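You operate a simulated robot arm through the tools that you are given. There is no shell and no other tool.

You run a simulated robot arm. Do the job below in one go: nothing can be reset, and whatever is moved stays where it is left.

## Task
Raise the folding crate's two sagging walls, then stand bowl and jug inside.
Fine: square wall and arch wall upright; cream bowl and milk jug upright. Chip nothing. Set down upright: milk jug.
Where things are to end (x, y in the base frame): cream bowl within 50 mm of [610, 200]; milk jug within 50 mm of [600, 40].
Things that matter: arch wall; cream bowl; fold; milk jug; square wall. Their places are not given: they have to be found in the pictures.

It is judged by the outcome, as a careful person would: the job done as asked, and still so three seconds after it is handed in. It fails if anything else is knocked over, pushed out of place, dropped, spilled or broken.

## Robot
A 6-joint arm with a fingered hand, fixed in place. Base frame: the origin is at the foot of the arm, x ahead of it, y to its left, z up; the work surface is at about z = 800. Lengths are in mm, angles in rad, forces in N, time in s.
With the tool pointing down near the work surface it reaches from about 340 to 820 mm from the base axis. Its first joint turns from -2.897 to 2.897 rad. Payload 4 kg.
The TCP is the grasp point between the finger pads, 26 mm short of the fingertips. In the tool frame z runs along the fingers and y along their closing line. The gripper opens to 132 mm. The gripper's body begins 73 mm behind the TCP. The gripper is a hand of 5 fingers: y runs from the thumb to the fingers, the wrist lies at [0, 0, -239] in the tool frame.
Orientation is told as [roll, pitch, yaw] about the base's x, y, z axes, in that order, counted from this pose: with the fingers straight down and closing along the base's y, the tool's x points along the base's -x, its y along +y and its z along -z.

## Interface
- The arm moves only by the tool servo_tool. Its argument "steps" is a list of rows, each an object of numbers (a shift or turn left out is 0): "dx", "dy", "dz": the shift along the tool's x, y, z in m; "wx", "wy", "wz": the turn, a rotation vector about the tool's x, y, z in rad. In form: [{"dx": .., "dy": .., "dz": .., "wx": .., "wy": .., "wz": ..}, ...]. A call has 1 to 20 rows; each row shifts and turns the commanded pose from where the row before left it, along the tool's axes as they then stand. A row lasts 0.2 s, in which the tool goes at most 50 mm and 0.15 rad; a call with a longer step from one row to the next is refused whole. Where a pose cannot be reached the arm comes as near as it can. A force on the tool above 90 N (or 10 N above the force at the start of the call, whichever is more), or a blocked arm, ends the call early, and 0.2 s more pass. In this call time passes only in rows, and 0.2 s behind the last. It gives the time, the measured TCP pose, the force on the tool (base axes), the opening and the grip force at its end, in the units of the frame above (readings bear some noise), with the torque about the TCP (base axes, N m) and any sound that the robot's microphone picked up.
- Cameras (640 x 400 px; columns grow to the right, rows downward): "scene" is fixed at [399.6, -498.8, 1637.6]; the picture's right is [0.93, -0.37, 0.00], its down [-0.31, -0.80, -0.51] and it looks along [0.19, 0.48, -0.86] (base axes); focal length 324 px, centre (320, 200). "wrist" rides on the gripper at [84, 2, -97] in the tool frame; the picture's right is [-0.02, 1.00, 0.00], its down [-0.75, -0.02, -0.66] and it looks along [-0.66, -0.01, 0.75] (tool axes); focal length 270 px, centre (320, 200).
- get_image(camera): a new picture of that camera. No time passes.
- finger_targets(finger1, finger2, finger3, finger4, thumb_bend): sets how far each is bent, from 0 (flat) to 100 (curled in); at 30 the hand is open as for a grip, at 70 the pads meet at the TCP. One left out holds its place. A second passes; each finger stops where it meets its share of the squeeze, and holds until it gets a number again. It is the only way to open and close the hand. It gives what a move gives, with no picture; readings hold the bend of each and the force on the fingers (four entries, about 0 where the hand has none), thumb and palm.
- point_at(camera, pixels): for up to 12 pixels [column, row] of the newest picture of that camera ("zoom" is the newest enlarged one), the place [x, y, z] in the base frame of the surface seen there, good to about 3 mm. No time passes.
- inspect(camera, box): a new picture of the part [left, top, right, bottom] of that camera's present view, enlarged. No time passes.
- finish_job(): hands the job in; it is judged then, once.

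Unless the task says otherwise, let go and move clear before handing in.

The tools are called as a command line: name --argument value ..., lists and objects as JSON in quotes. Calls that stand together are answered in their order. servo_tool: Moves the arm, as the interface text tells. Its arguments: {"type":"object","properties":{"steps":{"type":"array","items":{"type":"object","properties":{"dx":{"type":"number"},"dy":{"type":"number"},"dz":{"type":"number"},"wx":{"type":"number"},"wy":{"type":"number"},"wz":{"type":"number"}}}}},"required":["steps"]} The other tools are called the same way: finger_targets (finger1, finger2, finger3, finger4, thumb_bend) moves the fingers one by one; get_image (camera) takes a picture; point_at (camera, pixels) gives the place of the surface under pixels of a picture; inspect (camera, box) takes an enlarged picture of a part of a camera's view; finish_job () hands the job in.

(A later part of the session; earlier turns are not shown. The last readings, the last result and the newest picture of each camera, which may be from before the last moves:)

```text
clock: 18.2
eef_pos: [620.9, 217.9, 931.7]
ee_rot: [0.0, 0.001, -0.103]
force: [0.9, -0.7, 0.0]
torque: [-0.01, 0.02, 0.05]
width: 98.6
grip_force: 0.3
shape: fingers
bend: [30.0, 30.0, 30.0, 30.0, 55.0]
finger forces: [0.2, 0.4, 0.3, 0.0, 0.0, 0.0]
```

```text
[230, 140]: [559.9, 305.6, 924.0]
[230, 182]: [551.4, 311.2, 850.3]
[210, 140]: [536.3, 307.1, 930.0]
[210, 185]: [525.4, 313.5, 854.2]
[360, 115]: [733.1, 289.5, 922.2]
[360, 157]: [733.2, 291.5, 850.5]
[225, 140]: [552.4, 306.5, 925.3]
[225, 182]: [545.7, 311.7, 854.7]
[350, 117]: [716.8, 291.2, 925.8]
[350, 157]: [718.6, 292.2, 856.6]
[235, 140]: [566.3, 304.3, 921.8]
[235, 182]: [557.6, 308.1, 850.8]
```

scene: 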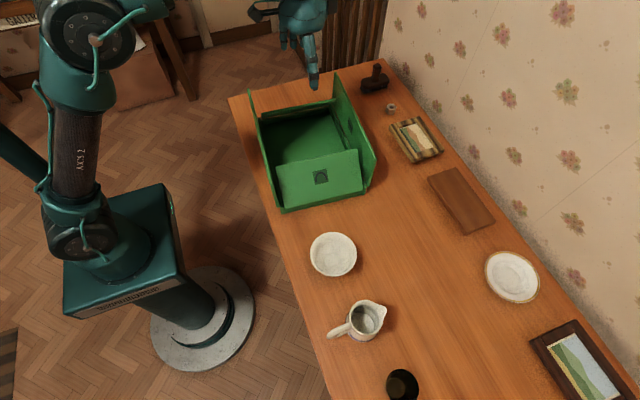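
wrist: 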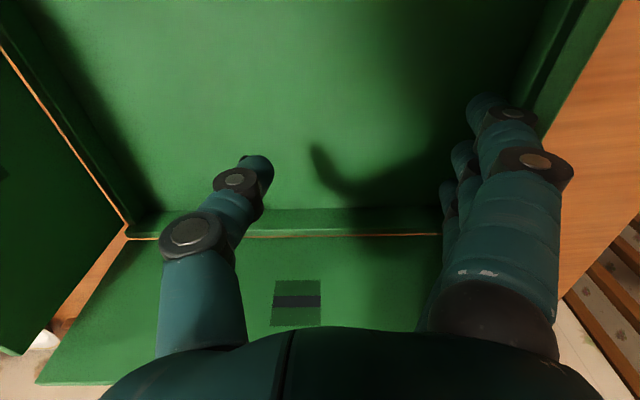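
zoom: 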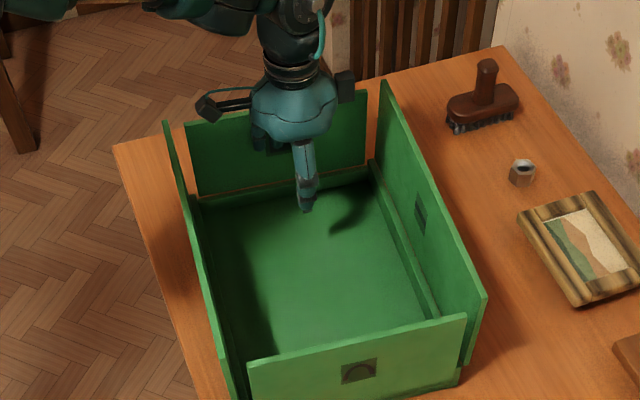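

About 2.5° left on average. One and a half mm more twice.

servo_tool --steps '[{"dy": 0.0015}, {"dy": 0.001}]'

inspect --camera "scene" --box '[230, 40, 390, 200]'

point_at --camera "zoom" --pixels '[[230, 135], [230, 182], [210, 135], [210, 185], [360, 112], [360, 157], [225, 135], [225, 182], [350, 113], [350, 157], [235, 135], [235, 182]]'

```text
clock: 18.8
eef_pos: [620.7, 219.1, 931.2]
ee_rot: [0.0, -0.001, -0.105]
force: [-0.6, -1.6, 0.2]
torque: [-0.03, -0.01, 0.07]
width: 98.6
grip_force: 0.0
shape: fingers
bend: [30.0, 30.0, 30.0, 30.0, 55.0]
finger forces: [0.3, 0.4, 0.3, 0.0, 0.1, 0.0]
```

```text
2.50 times, centred on (310, 120) of scene
```

zoom: 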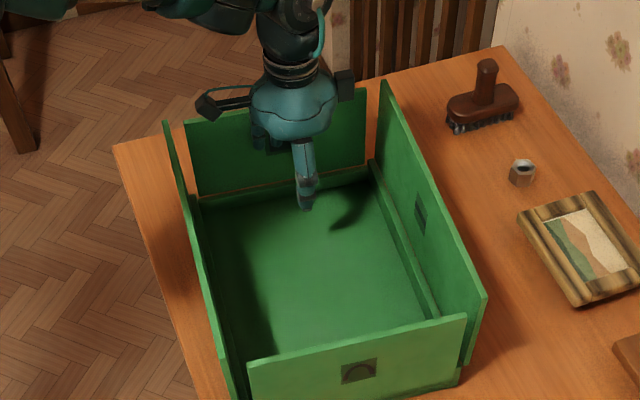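

```text
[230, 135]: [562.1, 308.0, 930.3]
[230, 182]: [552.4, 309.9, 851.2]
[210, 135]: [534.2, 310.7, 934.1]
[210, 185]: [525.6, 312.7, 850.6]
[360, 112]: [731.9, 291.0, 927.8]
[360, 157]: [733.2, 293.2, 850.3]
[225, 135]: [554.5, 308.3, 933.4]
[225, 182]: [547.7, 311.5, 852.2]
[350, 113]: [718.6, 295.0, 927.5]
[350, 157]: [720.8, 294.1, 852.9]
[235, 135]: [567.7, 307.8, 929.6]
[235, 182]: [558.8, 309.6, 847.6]
```

Average lean now is under 1°. One last 0.8 mm nudge, then back off and verify it holds.

servo_tool --steps '[{"dy": 0.0008}]'

servo_tool --steps '[{"dy": -0.005}, {"dy": -0.02}, {"dy": -0.03}]'

inspect --camera "scene" --box '[230, 40, 390, 200]'

point_at --camera "zoom" --pixels '[[230, 135], [230, 182], [210, 135], [210, 185], [360, 112], [360, 157], [225, 135], [225, 182], [350, 113], [350, 157], [235, 135], [235, 182]]'

get_image --camera "wrist"

```text
clock: 19.2
eef_pos: [621.5, 220.4, 932.4]
ee_rot: [-0.001, 0.0, -0.105]
force: [-0.7, -0.9, 0.0]
torque: [-0.07, 0.02, 0.05]
width: 98.8
grip_force: 0.1
shape: fingers
bend: [30.0, 30.0, 30.0, 30.0, 55.0]
finger forces: [0.3, 0.4, 0.2, 0.1, 0.0, 0.0]
```

```text
clock: 20.0
eef_pos: [614.3, 165.6, 930.5]
ee_rot: [0.001, 0.002, -0.105]
force: [-0.3, -0.4, 0.1]
torque: [0.0, 0.0, -0.01]
width: 98.8
grip_force: 0.0
shape: fingers
bend: [30.0, 30.0, 30.0, 30.0, 55.0]
finger forces: [0.0, 0.0, 0.1, 0.0, 0.1, 0.0]
```

```text
2.50 times, centred on (310, 120) of scene
```

zoom: 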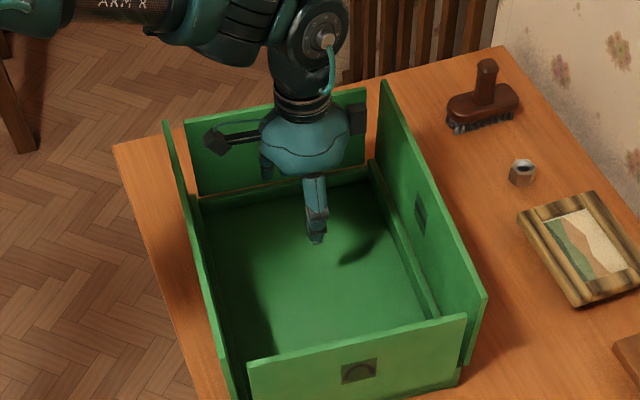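

```text
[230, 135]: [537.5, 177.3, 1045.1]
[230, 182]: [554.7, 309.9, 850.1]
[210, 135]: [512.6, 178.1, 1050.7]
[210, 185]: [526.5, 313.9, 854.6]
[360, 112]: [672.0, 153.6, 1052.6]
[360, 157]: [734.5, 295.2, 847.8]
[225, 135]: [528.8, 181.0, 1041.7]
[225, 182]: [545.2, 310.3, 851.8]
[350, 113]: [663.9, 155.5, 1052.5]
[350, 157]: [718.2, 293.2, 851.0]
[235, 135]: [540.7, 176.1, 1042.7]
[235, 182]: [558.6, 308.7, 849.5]
```

```text
taken
```

wrist: 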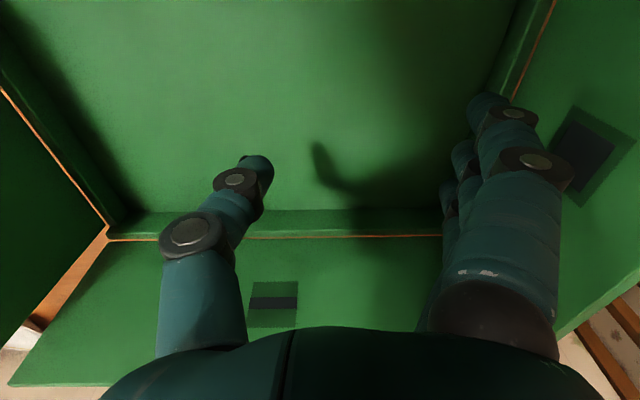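

Both short walls now stand: the wrist view shows the square mark at (597,150) on a standing wall and the arch wall dark and upright at left. I'll rise clear of the crate, and bring the yaw back to zero.

servo_tool --steps '[{"dz": -0.04}, {"dz": -0.045}, {"dz": -0.045}, {"dz": -0.045, "wz": -0.05}, {"dz": -0.045, "wz": -0.055}]'

servo_tool --steps '[{"dy": -0.045, "dx": 0.005}, {"dy": -0.05, "dx": 0.01}, {"dy": -0.05, "dx": 0.01}, {"dy": -0.05, "dx": 0.01}, {"dy": -0.05, "dx": 0.01}, {"dy": -0.05, "dx": 0.01}]'

finger_targets --finger1 64 --finger2 64 --finger3 64 --finger4 64 --thumb_bend 64

get_image --camera "wrist"

get_image --camera "scene"

```text
clock: 21.2
eef_pos: [615.6, 166.1, 1151.3]
ee_rot: [0.0, 0.001, 0.001]
force: [0.2, -0.5, -0.3]
torque: [0.02, 0.02, 0.03]
width: 98.8
grip_force: 0.1
shape: fingers
bend: [30.0, 30.0, 30.0, 30.0, 55.0]
finger forces: [0.0, 0.0, 0.0, 0.0, 0.0, 0.1]
```

```text
refused: row 2 steps farther than a row can; nothing moved
```

```text
clock: 22.2
eef_pos: [615.4, 167.4, 1149.9]
ee_rot: [0.001, -0.001, 0.0]
force: [-0.2, -0.9, 0.5]
torque: [0.0, -0.05, -0.04]
width: 36.1
grip_force: 0.0
shape: fingers
bend: [64.0, 64.0, 64.0, 64.0, 64.0]
finger forces: [0.0, 0.0, 0.1, 0.1, 0.0, 0.0]
```

```text
taken
```

wrist: 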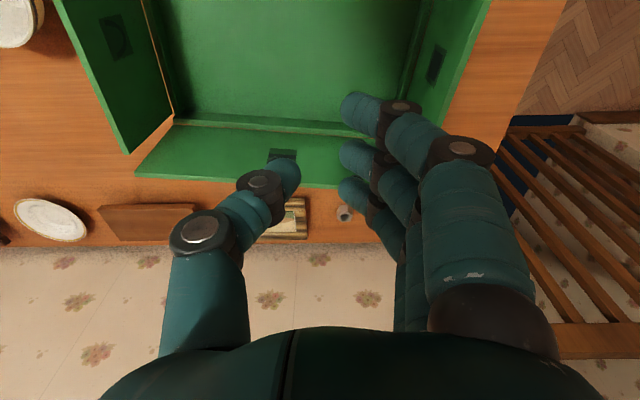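

```text
taken
```

scene: 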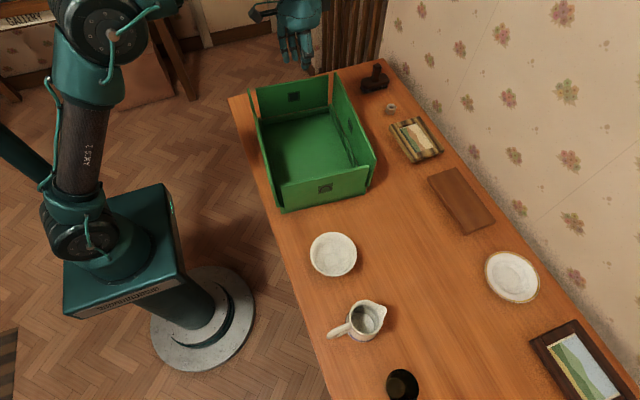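

Both short walls stand upright in the scene picture (marks at (294,97) and (325,188)). I'll measure finger shape at bend 64 and check the walls' plumb again.

point_at --camera "wrist" --pixels '[[345, 108], [375, 115], [400, 108], [430, 140], [462, 148], [470, 230], [480, 310], [290, 170], [258, 185], [235, 205], [200, 232], [205, 310]]'

inspect --camera "scene" --box '[230, 60, 390, 220]'

point_at --camera "zoom" --pixels '[[200, 85], [200, 130], [250, 70], [250, 115], [340, 55], [340, 105], [270, 310], [270, 360], [340, 295], [340, 345], [420, 275], [420, 325]]'

```text
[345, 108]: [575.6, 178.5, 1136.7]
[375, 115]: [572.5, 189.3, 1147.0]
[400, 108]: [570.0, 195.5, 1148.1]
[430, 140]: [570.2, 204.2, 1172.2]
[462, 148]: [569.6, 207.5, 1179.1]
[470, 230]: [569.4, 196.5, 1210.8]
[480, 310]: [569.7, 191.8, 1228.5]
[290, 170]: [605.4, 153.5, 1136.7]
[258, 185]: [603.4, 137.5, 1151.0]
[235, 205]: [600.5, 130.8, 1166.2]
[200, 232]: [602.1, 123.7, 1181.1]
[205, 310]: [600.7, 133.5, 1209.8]
```

```text
2.50 times, centred on (310, 140) of scene
```

zoom: 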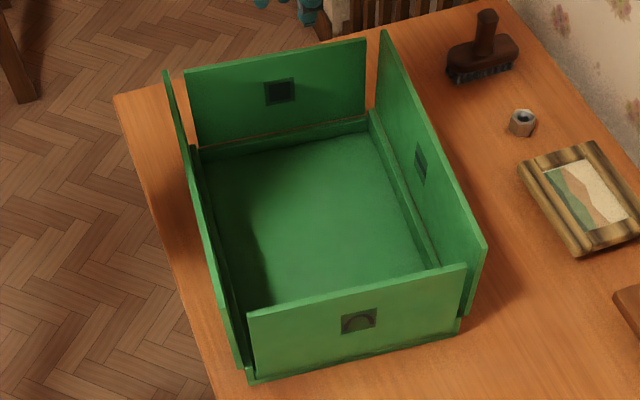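

```text
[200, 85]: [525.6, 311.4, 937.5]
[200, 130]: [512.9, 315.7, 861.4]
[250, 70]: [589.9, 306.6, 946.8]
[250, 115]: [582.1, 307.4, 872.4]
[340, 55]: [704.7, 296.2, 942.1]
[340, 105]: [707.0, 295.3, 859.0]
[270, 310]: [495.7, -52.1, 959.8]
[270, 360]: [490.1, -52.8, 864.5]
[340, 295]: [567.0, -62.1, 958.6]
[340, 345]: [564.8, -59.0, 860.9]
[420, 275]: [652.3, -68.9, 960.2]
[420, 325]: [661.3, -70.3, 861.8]
```

Both raised walls read within about 1° of plumb. Finger geometry suggests a vertical distal pad at bend ≈36, which suits a grip across the bowl's 117 mm rim closing along x; I'll rotate the hand +90° up here first.

servo_tool --steps '[{"wz": -0.1428}, {"wz": -0.1428}, {"wz": -0.1428}, {"wz": -0.1428}, {"wz": -0.1428}, {"wz": -0.1428}, {"wz": -0.1428}, {"wz": -0.1428}, {"wz": -0.1428}, {"wz": -0.1428}, {"wz": -0.1428}]'

```text
clock: 24.6
eef_pos: [615.8, 166.3, 1151.9]
ee_rot: [0.0, 0.001, 1.573]
force: [0.4, -0.1, 0.8]
torque: [0.02, 0.04, 0.01]
width: 36.0
grip_force: 0.1
shape: fingers
bend: [64.0, 64.0, 64.0, 64.0, 64.0]
finger forces: [0.1, 0.1, 0.0, 0.0, 0.1, 0.0]
```

The hand is now at yaw 1.573 with nothing touched. Next I travel at this height to above the bowl and take a look.

servo_tool --steps '[{"dx": 0.044, "dy": 0.008}, {"dx": 0.044, "dy": 0.008}, {"dx": 0.044, "dy": 0.008}, {"dx": 0.044, "dy": 0.008}, {"dx": 0.044, "dy": 0.008}, {"dx": 0.044, "dy": 0.008}, {"dx": 0.044, "dy": 0.008}, {"dx": 0.044, "dy": 0.008}, {"dx": 0.043, "dy": 0.008}]'

finger_targets --finger1 18 --finger2 18 --finger3 18 --finger4 18 --thumb_bend 18

get_image --camera "wrist"

get_image --camera "scene"

```text
clock: 26.6
eef_pos: [557.5, -227.2, 1178.2]
ee_rot: [0.0, 0.003, 1.57]
force: [0.3, -0.1, -0.6]
torque: [-0.01, 0.0, 0.0]
width: 35.9
grip_force: 0.0
shape: fingers
bend: [64.0, 64.0, 64.0, 64.0, 64.0]
finger forces: [0.1, 0.1, 0.0, 0.0, 0.0, 0.1]
out of reach, approached as far as the arm can: row 4, 5, 6, 7
```

```text
clock: 27.6
eef_pos: [557.5, -226.7, 1177.9]
ee_rot: [-0.003, 0.004, 1.57]
force: [0.3, -0.1, 0.0]
torque: [-0.02, -0.03, -0.03]
width: 160.0
grip_force: 0.1
shape: fingers
bend: [18.0, 18.0, 18.0, 18.0, 19.0]
finger forces: [0.0, 0.1, 0.0, 0.0, 0.0, 0.1]
```

```text
taken
```

wrist: 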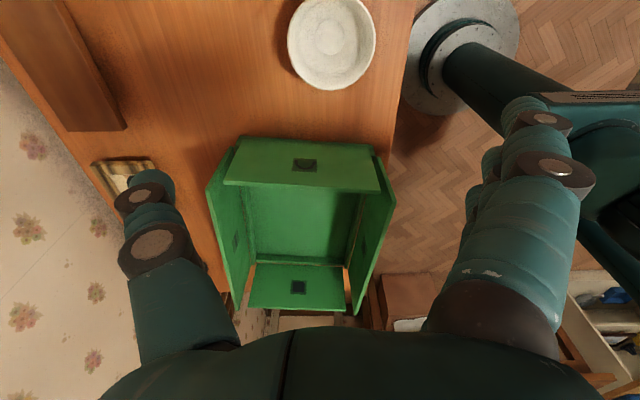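

```text
taken
```

scene: 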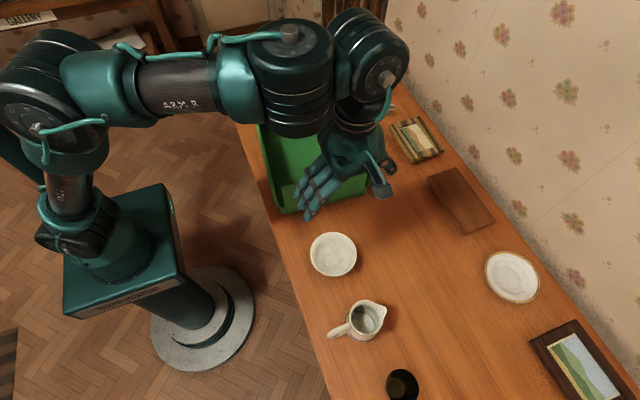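

The arm reports rows 4–7 were at its reach limit with yaw 1.57 and it ended slightly off at (557,-227,1178). I'll reduce yaw to about 0.8, which also suits the crate, and re-centre over the bowl.

servo_tool --steps '[{"wz": 0.13}, {"wz": 0.13}, {"wz": 0.13}, {"wz": 0.13}, {"wz": 0.13}, {"wz": 0.12}]'

```text
clock: 29.0
eef_pos: [557.0, -227.0, 1178.6]
ee_rot: [0.0, -0.001, 0.797]
force: [-0.5, -0.2, 0.1]
torque: [0.0, 0.01, -0.01]
width: 160.2
grip_force: 0.0
shape: fingers
bend: [18.0, 18.0, 18.0, 18.0, 19.0]
finger forces: [0.1, 0.0, 0.0, 0.1, 0.0, 0.0]
```

Yaw is 0.797. Now I shift over the bowl centre (543,-229) while descending to z≈1000.

servo_tool --steps '[{"dx": 0.0028, "dy": 0.0022, "dz": 0.044}, {"dx": 0.0028, "dy": 0.0022, "dz": 0.044}, {"dx": 0.0028, "dy": 0.0022, "dz": 0.045}, {"dx": 0.0028, "dy": 0.002, "dz": 0.045}]'

get_image --camera "wrist"

get_image --camera "scene"

```text
clock: 30.0
eef_pos: [612.3, -258.9, 1069.2]
ee_rot: [0.006, 0.001, 0.799]
force: [0.2, -0.3, 0.8]
torque: [-0.02, 0.02, 0.03]
width: 160.3
grip_force: 0.1
shape: fingers
bend: [18.0, 18.0, 18.0, 18.0, 18.0]
finger forces: [0.0, 0.1, 0.0, 0.0, 0.0, 0.1]
out of reach, approached as far as the arm can: row 2, 3, 4
```

```text
taken
```

wrist: 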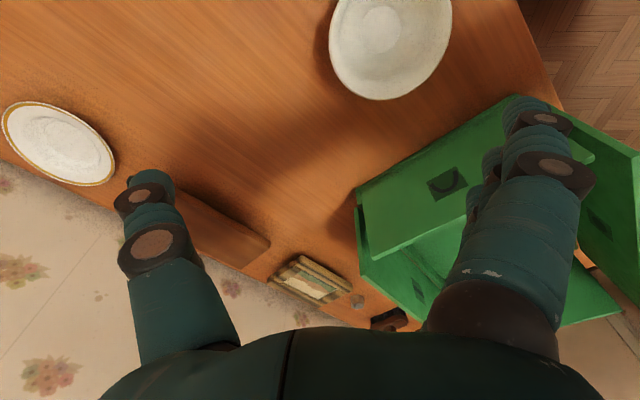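

```text
taken
```

scene: 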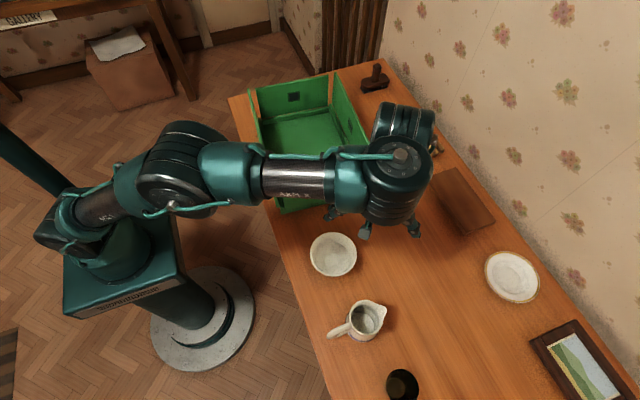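

The arm again could not follow (rows 2–4), ending at (612,-259,1069); it seems to have got into an awkward posture with the large yaw. Nothing is touched; I'll back up and unwind the yaw to the original orientation.

servo_tool --steps '[{"dz": -0.03}, {"dz": -0.03}, {"dz": -0.03}]'

servo_tool --steps '[{"wz": 0.133}, {"wz": 0.133}, {"wz": 0.133}, {"wz": 0.133}, {"wz": 0.133}, {"wz": 0.133}]'

get_image --camera "scene"

```text
clock: 30.8
eef_pos: [613.1, -257.9, 1158.5]
ee_rot: [-0.001, 0.001, 0.821]
force: [-0.8, -1.9, -0.1]
torque: [0.17, -0.04, -0.04]
width: 160.0
grip_force: 0.0
shape: fingers
bend: [18.0, 18.0, 18.0, 18.0, 18.0]
finger forces: [0.0, 0.1, 0.1, 0.0, 0.0, 0.1]
```

```text
clock: 32.2
eef_pos: [613.3, -259.3, 1159.1]
ee_rot: [0.002, -0.001, 0.0]
force: [0.4, -0.3, -0.1]
torque: [0.03, 0.0, -0.01]
width: 160.3
grip_force: 0.0
shape: fingers
bend: [18.0, 18.0, 18.0, 18.0, 18.0]
finger forces: [0.1, 0.0, 0.0, 0.1, 0.0, 0.0]
```

```text
taken
```

scene: 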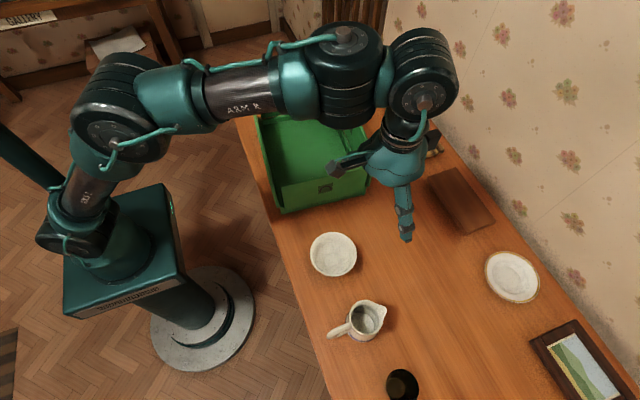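

Unwound to yaw 0 at (613,-259,1159), arm posture normal. I'll test moving over the bowl at yaw 0 and descending a bit.

servo_tool --steps '[{"dx": 0.023, "dy": 0.01}, {"dx": 0.023, "dy": 0.01}, {"dx": 0.024, "dy": 0.01}]'

servo_tool --steps '[{"dz": 0.04}, {"dz": 0.04}, {"dz": 0.04}]'

get_image --camera "wrist"

get_image --camera "scene"

```text
clock: 33.0
eef_pos: [542.5, -229.2, 1160.3]
ee_rot: [0.001, -0.002, 0.001]
force: [-0.7, 0.3, 0.2]
torque: [0.01, -0.01, -0.02]
width: 160.4
grip_force: 0.0
shape: fingers
bend: [18.0, 18.0, 18.0, 18.0, 18.0]
finger forces: [0.0, 0.1, 0.0, 0.0, 0.0, 0.0]
```

```text
clock: 33.8
eef_pos: [543.3, -226.4, 1039.1]
ee_rot: [0.0, 0.0, 0.003]
force: [0.6, 0.3, 0.2]
torque: [0.0, 0.01, -0.03]
width: 160.6
grip_force: 0.0
shape: fingers
bend: [18.0, 18.0, 18.0, 18.0, 18.0]
finger forces: [0.0, 0.0, 0.1, 0.0, 0.0, 0.1]
```

```text
taken
```

wrist: 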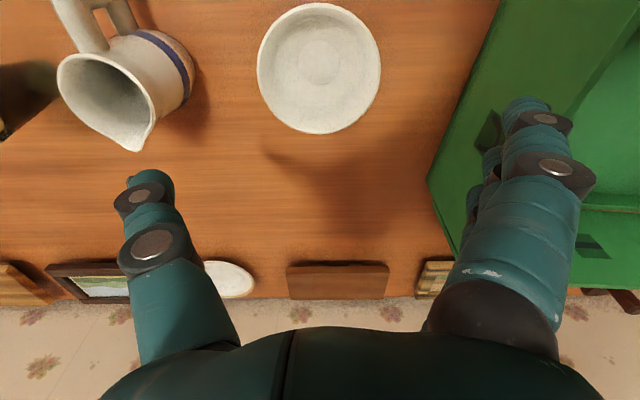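

```text
taken
```

scene: 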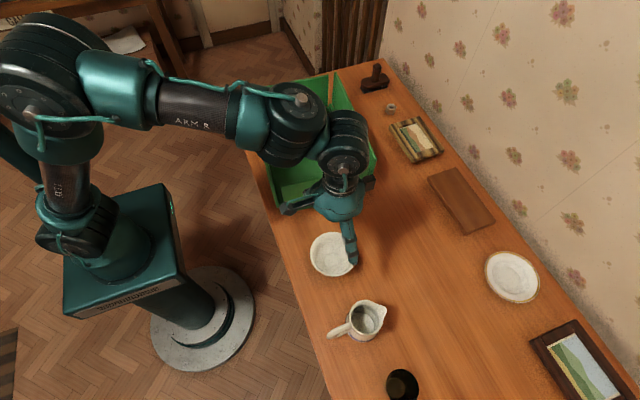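

At yaw 0 the arm reaches well and the wrist view shows the bowl at (320,68). I'll measure its rim from here to centre the grip across y.

point_at --camera "wrist" --pixels '[[260, 70], [379, 70], [320, 6], [320, 130], [280, 20], [362, 20], [275, 110], [365, 110], [319, 62], [320, 100]]'

inspect --camera "wrist" --box '[220, 0, 420, 140]'

```text
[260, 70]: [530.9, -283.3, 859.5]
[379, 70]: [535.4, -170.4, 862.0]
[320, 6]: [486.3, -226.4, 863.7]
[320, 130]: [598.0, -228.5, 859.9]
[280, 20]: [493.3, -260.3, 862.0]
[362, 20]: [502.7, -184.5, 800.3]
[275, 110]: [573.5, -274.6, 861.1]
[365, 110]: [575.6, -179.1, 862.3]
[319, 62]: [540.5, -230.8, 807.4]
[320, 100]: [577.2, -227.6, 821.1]
```

```text
2.86 times, centred on (320, 70) of wrist
```

zoom: 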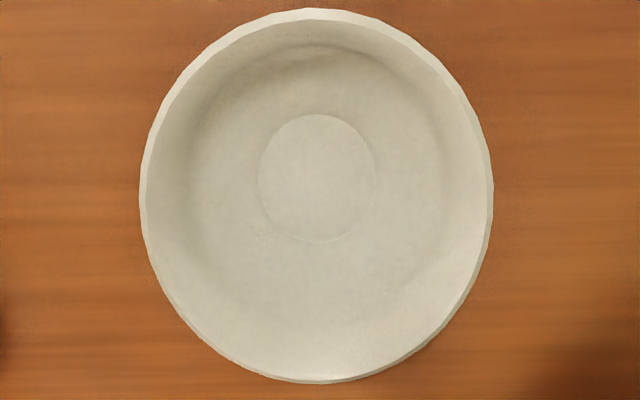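

The bowl's rim centre is about (542,-228) with radius ≈57 at z≈861. I'll yaw to -0.105 and descend around it with the hand wide open (160 mm).

servo_tool --steps '[{"dx": 0.001, "dy": -0.0015, "wz": 0.05, "dz": 0.03}, {"wz": 0.055, "dz": 0.035}, {"dz": 0.035}, {"dz": 0.035}]'

get_image --camera "wrist"

inspect --camera "scene" --box '[260, 150, 420, 290]'

```text
clock: 34.8
eef_pos: [544.5, -229.1, 903.8]
ee_rot: [0.001, -0.001, -0.102]
force: [0.0, 0.0, -0.3]
torque: [0.01, 0.01, -0.01]
width: 160.5
grip_force: 0.0
shape: fingers
bend: [18.0, 18.0, 18.0, 18.0, 18.0]
finger forces: [0.1, 0.0, 0.1, 0.1, 0.1, 0.0]
```

```text
taken
```

wrist: 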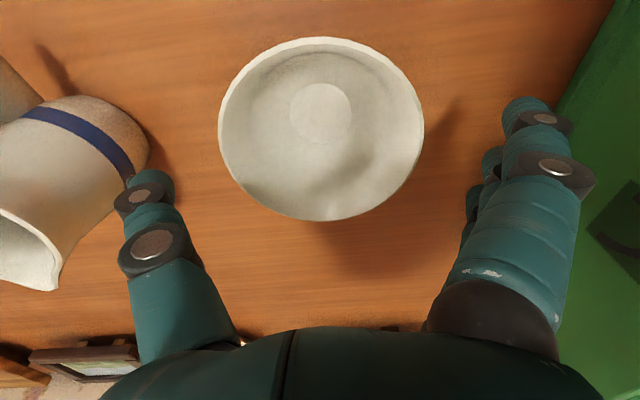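

```text
2.86 times, centred on (340, 220) of scene
```

zoom: 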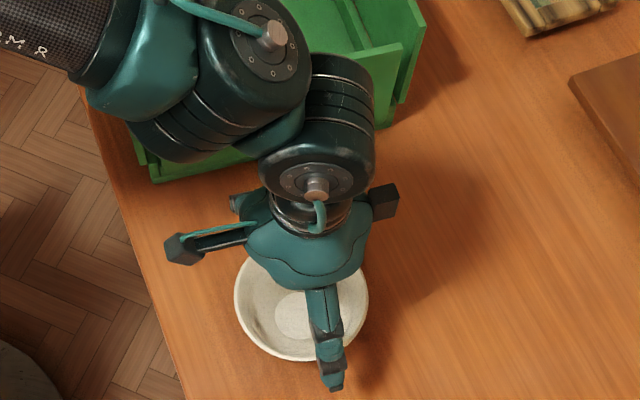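

Bowl is centred between thumb and fingers, all clear. Lowering the last 38 mm to bring the distal pads level with the rim.

servo_tool --steps '[{"dz": 0.02}, {"dz": 0.018, "dx": 0.001}]'

get_image --camera "wrist"

inspect --camera "scene" --box '[260, 150, 420, 290]'

```text
clock: 35.4
eef_pos: [541.7, -228.7, 866.9]
ee_rot: [0.0, 0.001, -0.101]
force: [0.6, -0.9, 0.4]
torque: [-0.01, 0.05, 0.01]
width: 160.0
grip_force: 0.1
shape: fingers
bend: [18.0, 18.0, 18.0, 18.0, 18.0]
finger forces: [0.1, 0.0, 0.1, 0.0, 0.1, 0.2]
```

```text
taken
```

wrist: 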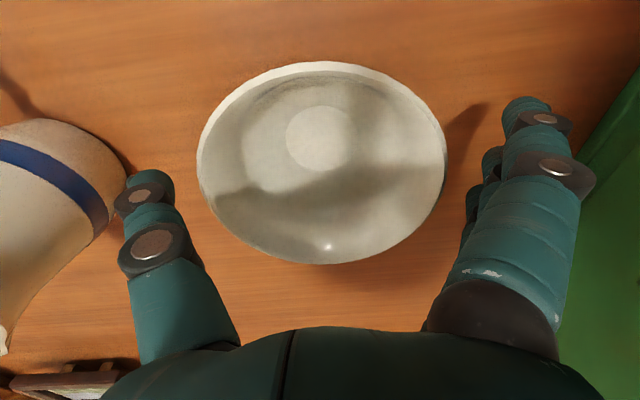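

```text
2.86 times, centred on (340, 220) of scene
```

zoom: 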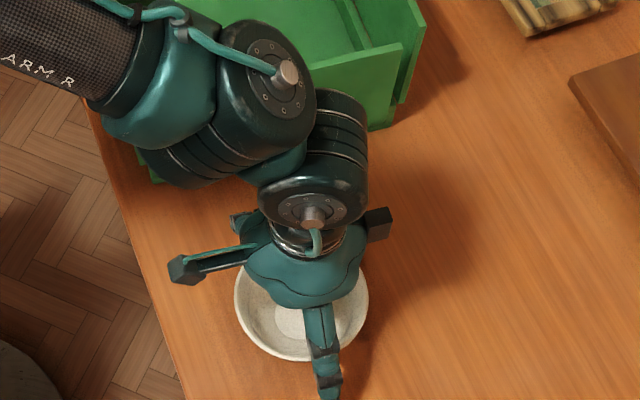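

Pads are now level with the rim. Closing gradually: first to bend 32.

finger_targets --finger1 33 --finger2 31 --finger3 31 --finger4 33 --thumb_bend 31

get_image --camera "wrist"

```text
clock: 36.4
eef_pos: [542.3, -229.6, 867.2]
ee_rot: [-0.001, 0.0, -0.104]
force: [-0.1, -0.2, -0.3]
torque: [-0.02, -0.02, 0.0]
width: 133.9
grip_force: 0.1
shape: fingers
bend: [33.0, 31.0, 31.0, 33.0, 31.0]
finger forces: [0.0, 0.0, 0.1, 0.0, 0.0, 0.1]
```

```text
taken
```

wrist: 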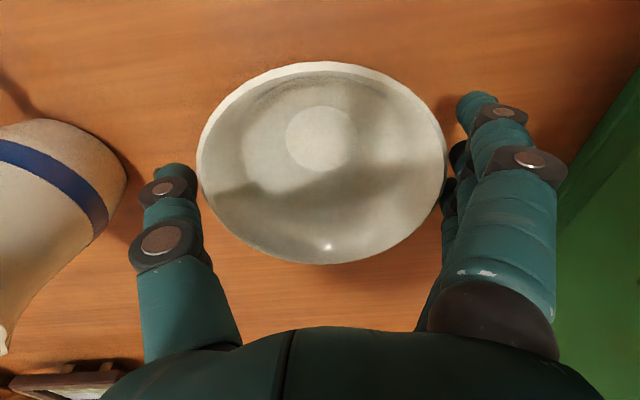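

Fingers are near the rim without contact. Closing a bit more.

finger_targets --finger1 39 --finger2 36 --finger3 36 --finger4 39 --thumb_bend 36

get_image --camera "wrist"

```text
clock: 37.4
eef_pos: [542.1, -228.5, 867.8]
ee_rot: [0.001, -0.001, -0.102]
force: [-0.5, 0.6, 0.2]
torque: [-0.01, 0.03, -0.01]
width: 117.4
grip_force: 0.9
shape: fingers
bend: [39.0, 35.0, 36.0, 39.0, 35.0]
finger forces: [0.1, 0.8, 0.0, 0.1, 1.1, 0.0]
```

```text
taken
```

wrist: 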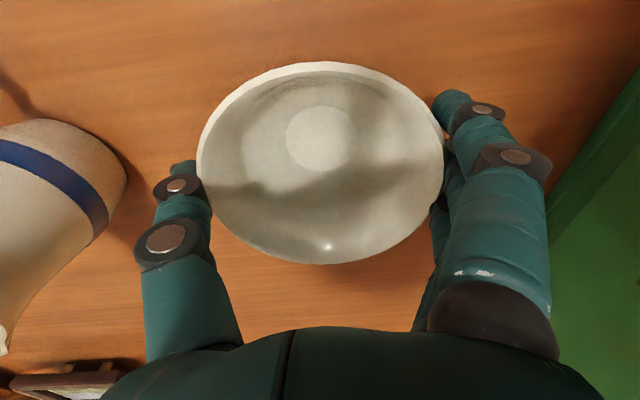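

Contact on finger 2 (0.8 N) and thumb (1.1 N) at width 117. I'll tighten further so all fingers take hold.

finger_targets --finger1 46 --finger2 40 --finger3 40 --finger4 46 --thumb_bend 40

get_image --camera "wrist"

```text
clock: 38.4
eef_pos: [542.5, -228.5, 866.7]
ee_rot: [0.0, -0.001, -0.104]
force: [-0.9, 0.1, 1.7]
torque: [-0.04, 0.04, 0.0]
width: 106.0
grip_force: 7.4
shape: fingers
bend: [45.0, 37.0, 38.0, 43.0, 37.0]
finger forces: [0.5, 3.2, 2.0, 2.9, 7.1, 0.0]
```

```text
taken
```

wrist: 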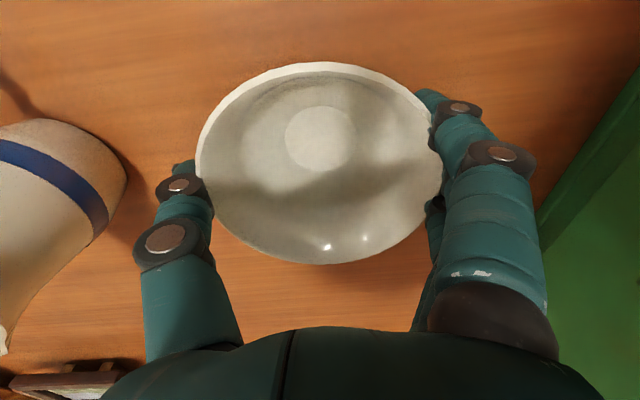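

A wrap grip is forming (fingers 0.5/3.2/2.0/2.9 N, thumb 7.1 N). A little tighter before lifting.

finger_targets --finger1 50 --finger2 42 --finger3 43 --finger4 49 --thumb_bend 43

get_image --camera "wrist"

```text
clock: 39.4
eef_pos: [541.8, -228.5, 866.8]
ee_rot: [0.0, 0.0, -0.103]
force: [0.4, 0.6, 0.9]
torque: [0.02, 0.03, 0.01]
width: 103.5
grip_force: 13.1
shape: fingers
bend: [47.0, 38.0, 40.0, 45.0, 39.0]
finger forces: [2.3, 3.8, 3.5, 4.5, 12.5, 0.0]
```

```text
taken
```

wrist: 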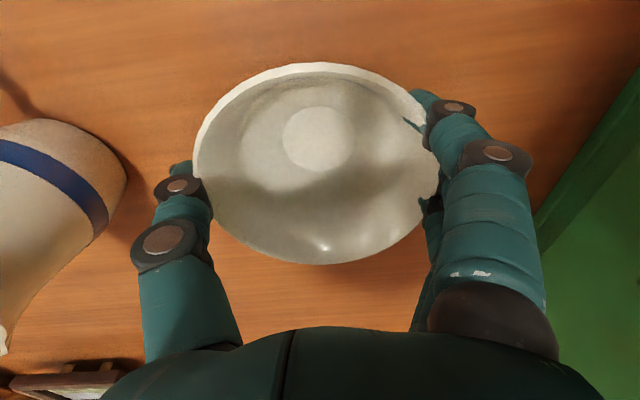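

Grip is 13 N with all four fingers and thumb loaded. A slow test lift of 12 mm.

servo_tool --steps '[{"dz": -0.004}, {"dz": -0.004}, {"dz": -0.004}, {"dz": -0.004}]'

get_image --camera "wrist"

inspect --camera "scene" --box '[260, 150, 420, 290]'

```text
clock: 40.4
eef_pos: [542.1, -230.1, 883.2]
ee_rot: [0.001, 0.0, -0.104]
force: [-0.6, -0.1, -2.5]
torque: [0.0, 0.03, -0.02]
width: 103.7
grip_force: 13.0
shape: fingers
bend: [48.0, 38.0, 40.0, 45.0, 39.0]
finger forces: [2.5, 3.8, 3.4, 4.4, 12.9, 0.0]
```

```text
taken
```

wrist: 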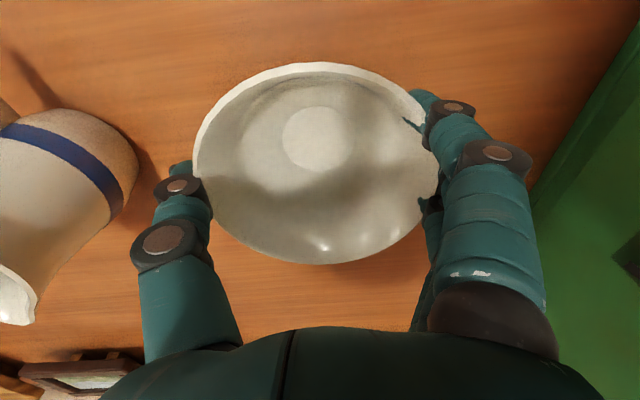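

```text
2.86 times, centred on (340, 220) of scene
```

zoom: 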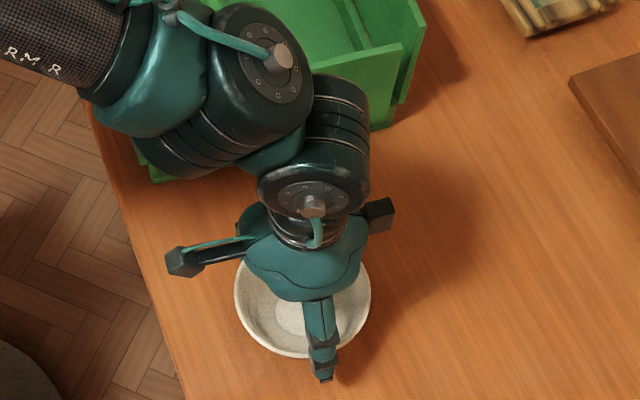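

The bowl lifts with the hand (about 2.5–3 N of weight) and hasn't shifted in the grip. Raising it to z≈1085, above wall height.

servo_tool --steps '[{"dz": -0.015}, {"dz": -0.025}, {"dz": -0.025}, {"dz": -0.025}, {"dz": -0.025}, {"dz": -0.025}, {"dz": -0.025}, {"dz": -0.025}, {"dz": -0.013}]'

get_image --camera "wrist"

get_image --camera "scene"

```text
clock: 42.4
eef_pos: [541.4, -230.4, 1086.0]
ee_rot: [0.0, 0.0, -0.102]
force: [0.8, -0.3, -1.9]
torque: [-0.01, 0.01, 0.01]
width: 103.3
grip_force: 13.2
shape: fingers
bend: [48.0, 38.0, 40.0, 45.0, 39.0]
finger forces: [2.3, 3.9, 3.3, 4.4, 12.8, 0.0]
```

```text
taken
```

wrist: 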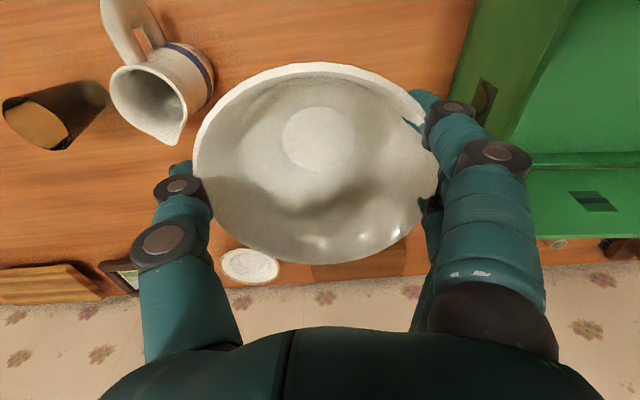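

```text
taken
```

scene: 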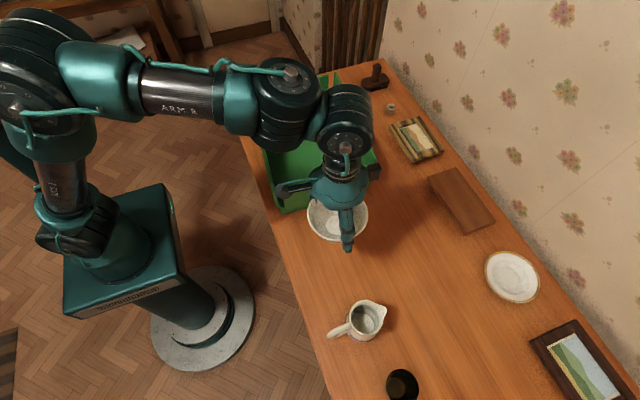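

The bowl is steady at z 1086. Moving toward the crate in moderate steps, half the way first.

servo_tool --steps '[{"dx": -0.001, "dy": 0.0176}, {"dx": -0.0021, "dy": 0.0353}, {"dx": -0.0021, "dy": 0.0353}, {"dx": -0.0021, "dy": 0.0353}, {"dx": -0.0021, "dy": 0.0353}, {"dx": -0.0021, "dy": 0.0353}, {"dx": -0.001, "dy": 0.0176}]'

```text
clock: 44.0
eef_pos: [577.8, -20.5, 1086.3]
ee_rot: [0.001, 0.002, -0.107]
force: [0.7, 0.2, -2.3]
torque: [0.01, 0.01, -0.05]
width: 103.7
grip_force: 13.6
shape: fingers
bend: [48.0, 38.0, 40.0, 45.0, 39.0]
finger forces: [2.3, 3.8, 3.4, 4.4, 12.7, 0.0]
```

No reach trouble. Continuing the rest of the way to above (610,188).

servo_tool --steps '[{"dx": -0.001, "dy": 0.0176}, {"dx": -0.0017, "dy": 0.0351}, {"dx": -0.0017, "dy": 0.0351}, {"dx": -0.0017, "dy": 0.0351}, {"dx": -0.0017, "dy": 0.0351}, {"dx": -0.0016, "dy": 0.0351}, {"dx": -0.0007, "dy": 0.0176}]'

get_image --camera "wrist"

get_image --camera "scene"

```text
clock: 45.6
eef_pos: [607.4, 187.5, 1087.7]
ee_rot: [0.0, -0.001, -0.104]
force: [-0.5, -0.3, -2.4]
torque: [0.0, 0.01, 0.01]
width: 103.6
grip_force: 13.2
shape: fingers
bend: [48.0, 38.0, 40.0, 45.0, 39.0]
finger forces: [2.2, 3.8, 3.4, 4.4, 12.5, 0.0]
```

```text
taken
```

wrist: 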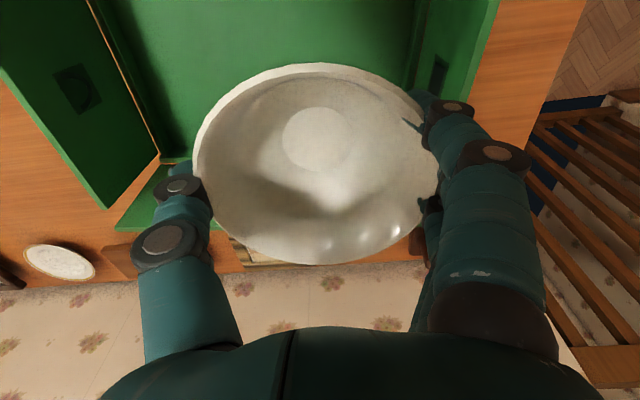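

```text
taken
```

scene: 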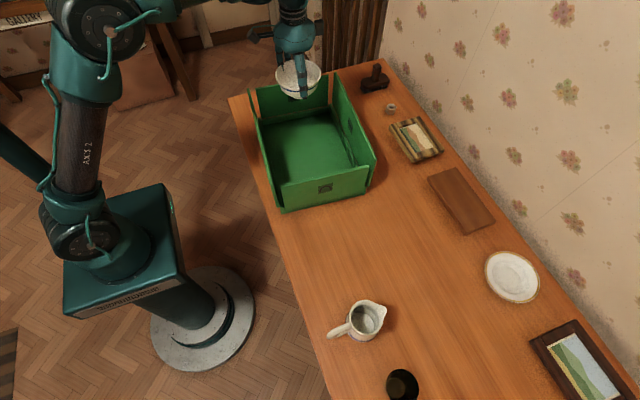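

Bowl hangs over the crate's rear half at (607,188), upright. Lowering to z≈895 (bowl bottom ≈828) inside the walls.

servo_tool --steps '[{"dz": 0.015}, {"dz": 0.03}, {"dz": 0.03}, {"dz": 0.03}, {"dz": 0.03}, {"dz": 0.025}, {"dz": 0.02}, {"dz": 0.012}]'

get_image --camera "wrist"

inspect --camera "scene" --box '[230, 60, 390, 220]'

```text
clock: 47.4
eef_pos: [606.1, 187.1, 893.5]
ee_rot: [-0.001, 0.0, -0.103]
force: [0.8, 0.9, -2.1]
torque: [0.03, 0.01, 0.02]
width: 103.6
grip_force: 12.6
shape: fingers
bend: [48.0, 38.0, 40.0, 45.0, 39.0]
finger forces: [2.2, 3.7, 3.4, 4.3, 12.4, 0.0]
```

```text
taken
```

wrist: 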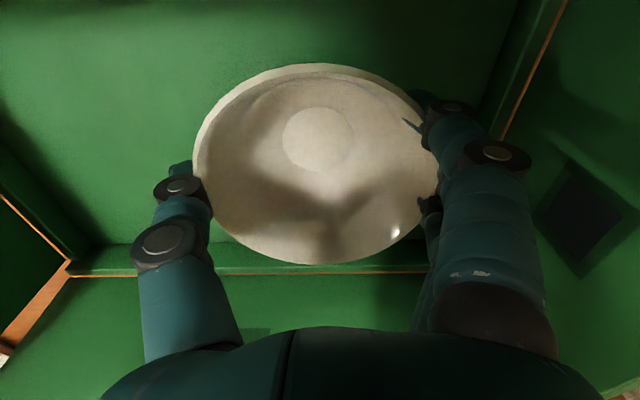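

```text
2.50 times, centred on (310, 140) of scene
```

zoom: 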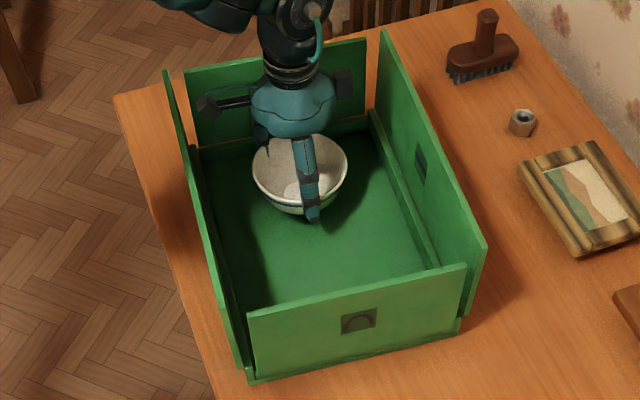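

Bowl is inside the walls with clearance all around. Lowering slowly and watching the vertical force for touchdown.

servo_tool --steps '[{"dz": 0.003}, {"dz": 0.003}, {"dz": 0.003}]'

servo_tool --steps '[{"dz": 0.0015}, {"dz": 0.0015}]'

```text
clock: 48.2
eef_pos: [607.7, 187.6, 885.0]
ee_rot: [0.0, -0.001, -0.103]
force: [0.5, 0.2, -1.9]
torque: [0.01, -0.06, 0.0]
width: 103.3
grip_force: 13.3
shape: fingers
bend: [48.0, 38.0, 40.0, 45.0, 39.0]
finger forces: [2.2, 3.8, 3.4, 4.3, 12.4, 0.0]
```

```text
clock: 48.8
eef_pos: [607.2, 187.1, 882.1]
ee_rot: [0.001, 0.0, -0.102]
force: [-0.6, 0.1, -2.2]
torque: [-0.05, -0.03, 0.02]
width: 103.2
grip_force: 13.4
shape: fingers
bend: [48.0, 38.0, 40.0, 45.0, 39.0]
finger forces: [2.3, 3.8, 3.4, 4.3, 12.4, 0.1]
```

No touchdown yet at z=882 (force still ≈ -2 N). Continuing in 1 mm steps.

servo_tool --steps '[{"dz": 0.001}, {"dz": 0.001}]'

servo_tool --steps '[{"dz": 0.001}, {"dz": 0.001}]'

```text
clock: 49.4
eef_pos: [608.4, 188.3, 880.5]
ee_rot: [-0.001, 0.0, -0.103]
force: [-0.1, 0.2, -1.6]
torque: [-0.02, -0.01, -0.01]
width: 103.3
grip_force: 13.1
shape: fingers
bend: [48.0, 38.0, 40.0, 45.0, 39.0]
finger forces: [2.3, 3.7, 3.4, 4.4, 12.4, 0.1]
```

```text
clock: 50.0
eef_pos: [607.4, 188.0, 879.3]
ee_rot: [-0.001, -0.002, -0.104]
force: [-0.4, -0.7, 4.3]
torque: [-0.12, 0.05, -0.01]
width: 103.3
grip_force: 13.2
shape: fingers
bend: [48.0, 38.0, 40.0, 45.0, 39.0]
finger forces: [1.8, 3.5, 3.2, 4.1, 13.2, 0.0]
```

Touchdown: vertical force jumped to +4.3 N at z=879. Releasing gently, in two stages.

finger_targets --finger1 42 --finger2 35 --finger3 36 --finger4 41 --thumb_bend 35

finger_targets --finger1 29 --finger2 29 --finger3 29 --finger4 29 --thumb_bend 27

get_image --camera "wrist"

inspect --camera "scene" --box '[230, 60, 390, 220]'

```text
clock: 51.0
eef_pos: [608.1, 187.1, 877.7]
ee_rot: [0.0, -0.001, -0.102]
force: [0.7, -0.6, 0.3]
torque: [-0.06, -0.03, -0.01]
width: 112.9
grip_force: 0.3
shape: fingers
bend: [42.0, 35.0, 36.0, 41.0, 35.0]
finger forces: [0.0, 0.0, 0.1, 0.1, 1.0, 0.0]
```

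```text
clock: 52.0
eef_pos: [607.5, 188.7, 877.8]
ee_rot: [-0.001, 0.0, -0.102]
force: [-0.5, 0.3, -0.2]
torque: [-0.01, 0.0, 0.01]
width: 143.8
grip_force: 0.1
shape: fingers
bend: [28.0, 28.0, 28.0, 28.0, 27.0]
finger forces: [0.1, 0.0, 0.0, 0.0, 0.1, 0.1]
```

```text
taken
```

wrist: 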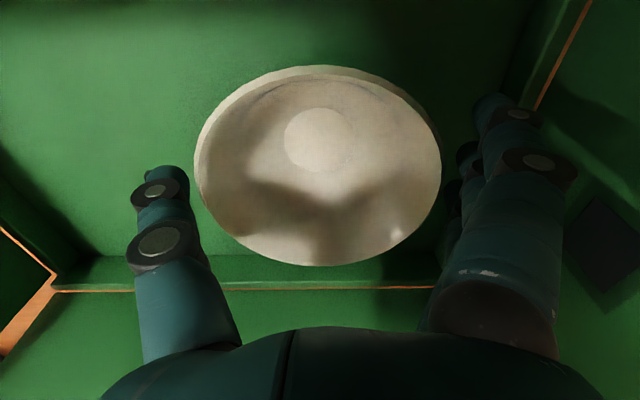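

```text
2.50 times, centred on (310, 140) of scene
```

zoom: 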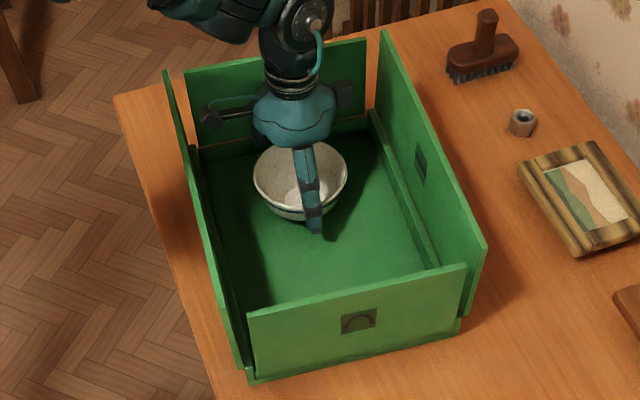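

The bowl stands in the crate and all contact is gone. Rising straight up, slowly at first.

servo_tool --steps '[{"dz": -0.008}, {"dz": -0.012}, {"dz": -0.025}, {"dz": -0.04}, {"dz": -0.045}, {"dz": -0.045}, {"dz": -0.045}]'

get_image --camera "wrist"

inspect --camera "scene" --box '[230, 60, 390, 220]'

point_at --camera "zoom" --pixels '[[254, 180], [345, 180], [300, 142], [300, 218], [270, 80], [270, 120], [340, 60], [340, 105], [300, 305], [300, 350], [400, 285], [400, 335]]'

```text
clock: 53.6
eef_pos: [609.2, 187.9, 1097.0]
ee_rot: [0.001, 0.001, -0.104]
force: [0.2, -0.2, -0.2]
torque: [-0.01, -0.02, 0.0]
width: 143.4
grip_force: 0.0
shape: fingers
bend: [28.0, 28.0, 28.0, 28.0, 27.0]
finger forces: [0.0, 0.0, 0.0, 0.0, 0.0, 0.0]
```

```text
taken
```

wrist: 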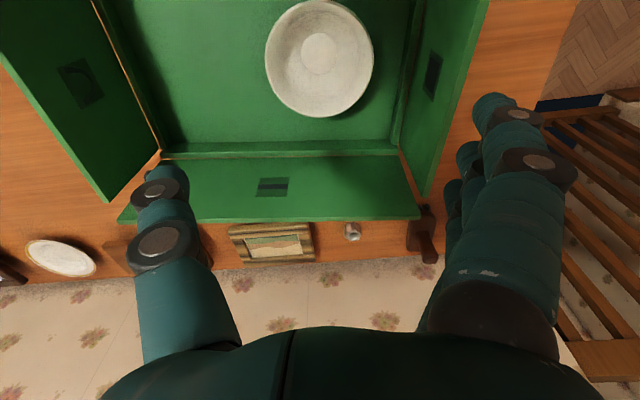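

```text
2.50 times, centred on (310, 140) of scene
```

zoom: 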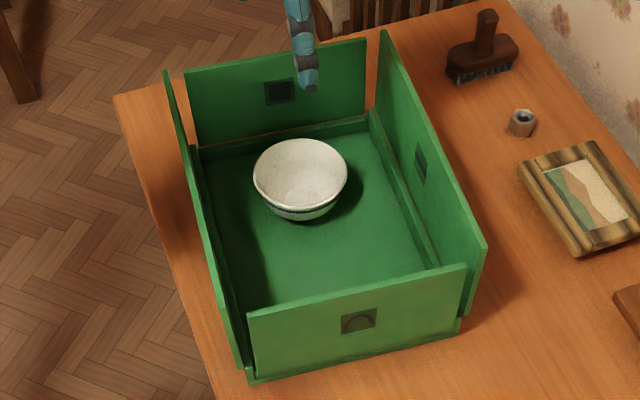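

```text
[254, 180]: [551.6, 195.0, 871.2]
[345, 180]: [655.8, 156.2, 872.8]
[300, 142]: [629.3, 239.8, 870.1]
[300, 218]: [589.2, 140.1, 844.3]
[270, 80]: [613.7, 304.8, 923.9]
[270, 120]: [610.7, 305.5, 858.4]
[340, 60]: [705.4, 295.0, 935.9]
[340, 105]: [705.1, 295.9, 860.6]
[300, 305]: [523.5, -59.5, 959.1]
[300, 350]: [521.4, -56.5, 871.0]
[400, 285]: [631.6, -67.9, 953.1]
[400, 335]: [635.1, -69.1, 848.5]
```

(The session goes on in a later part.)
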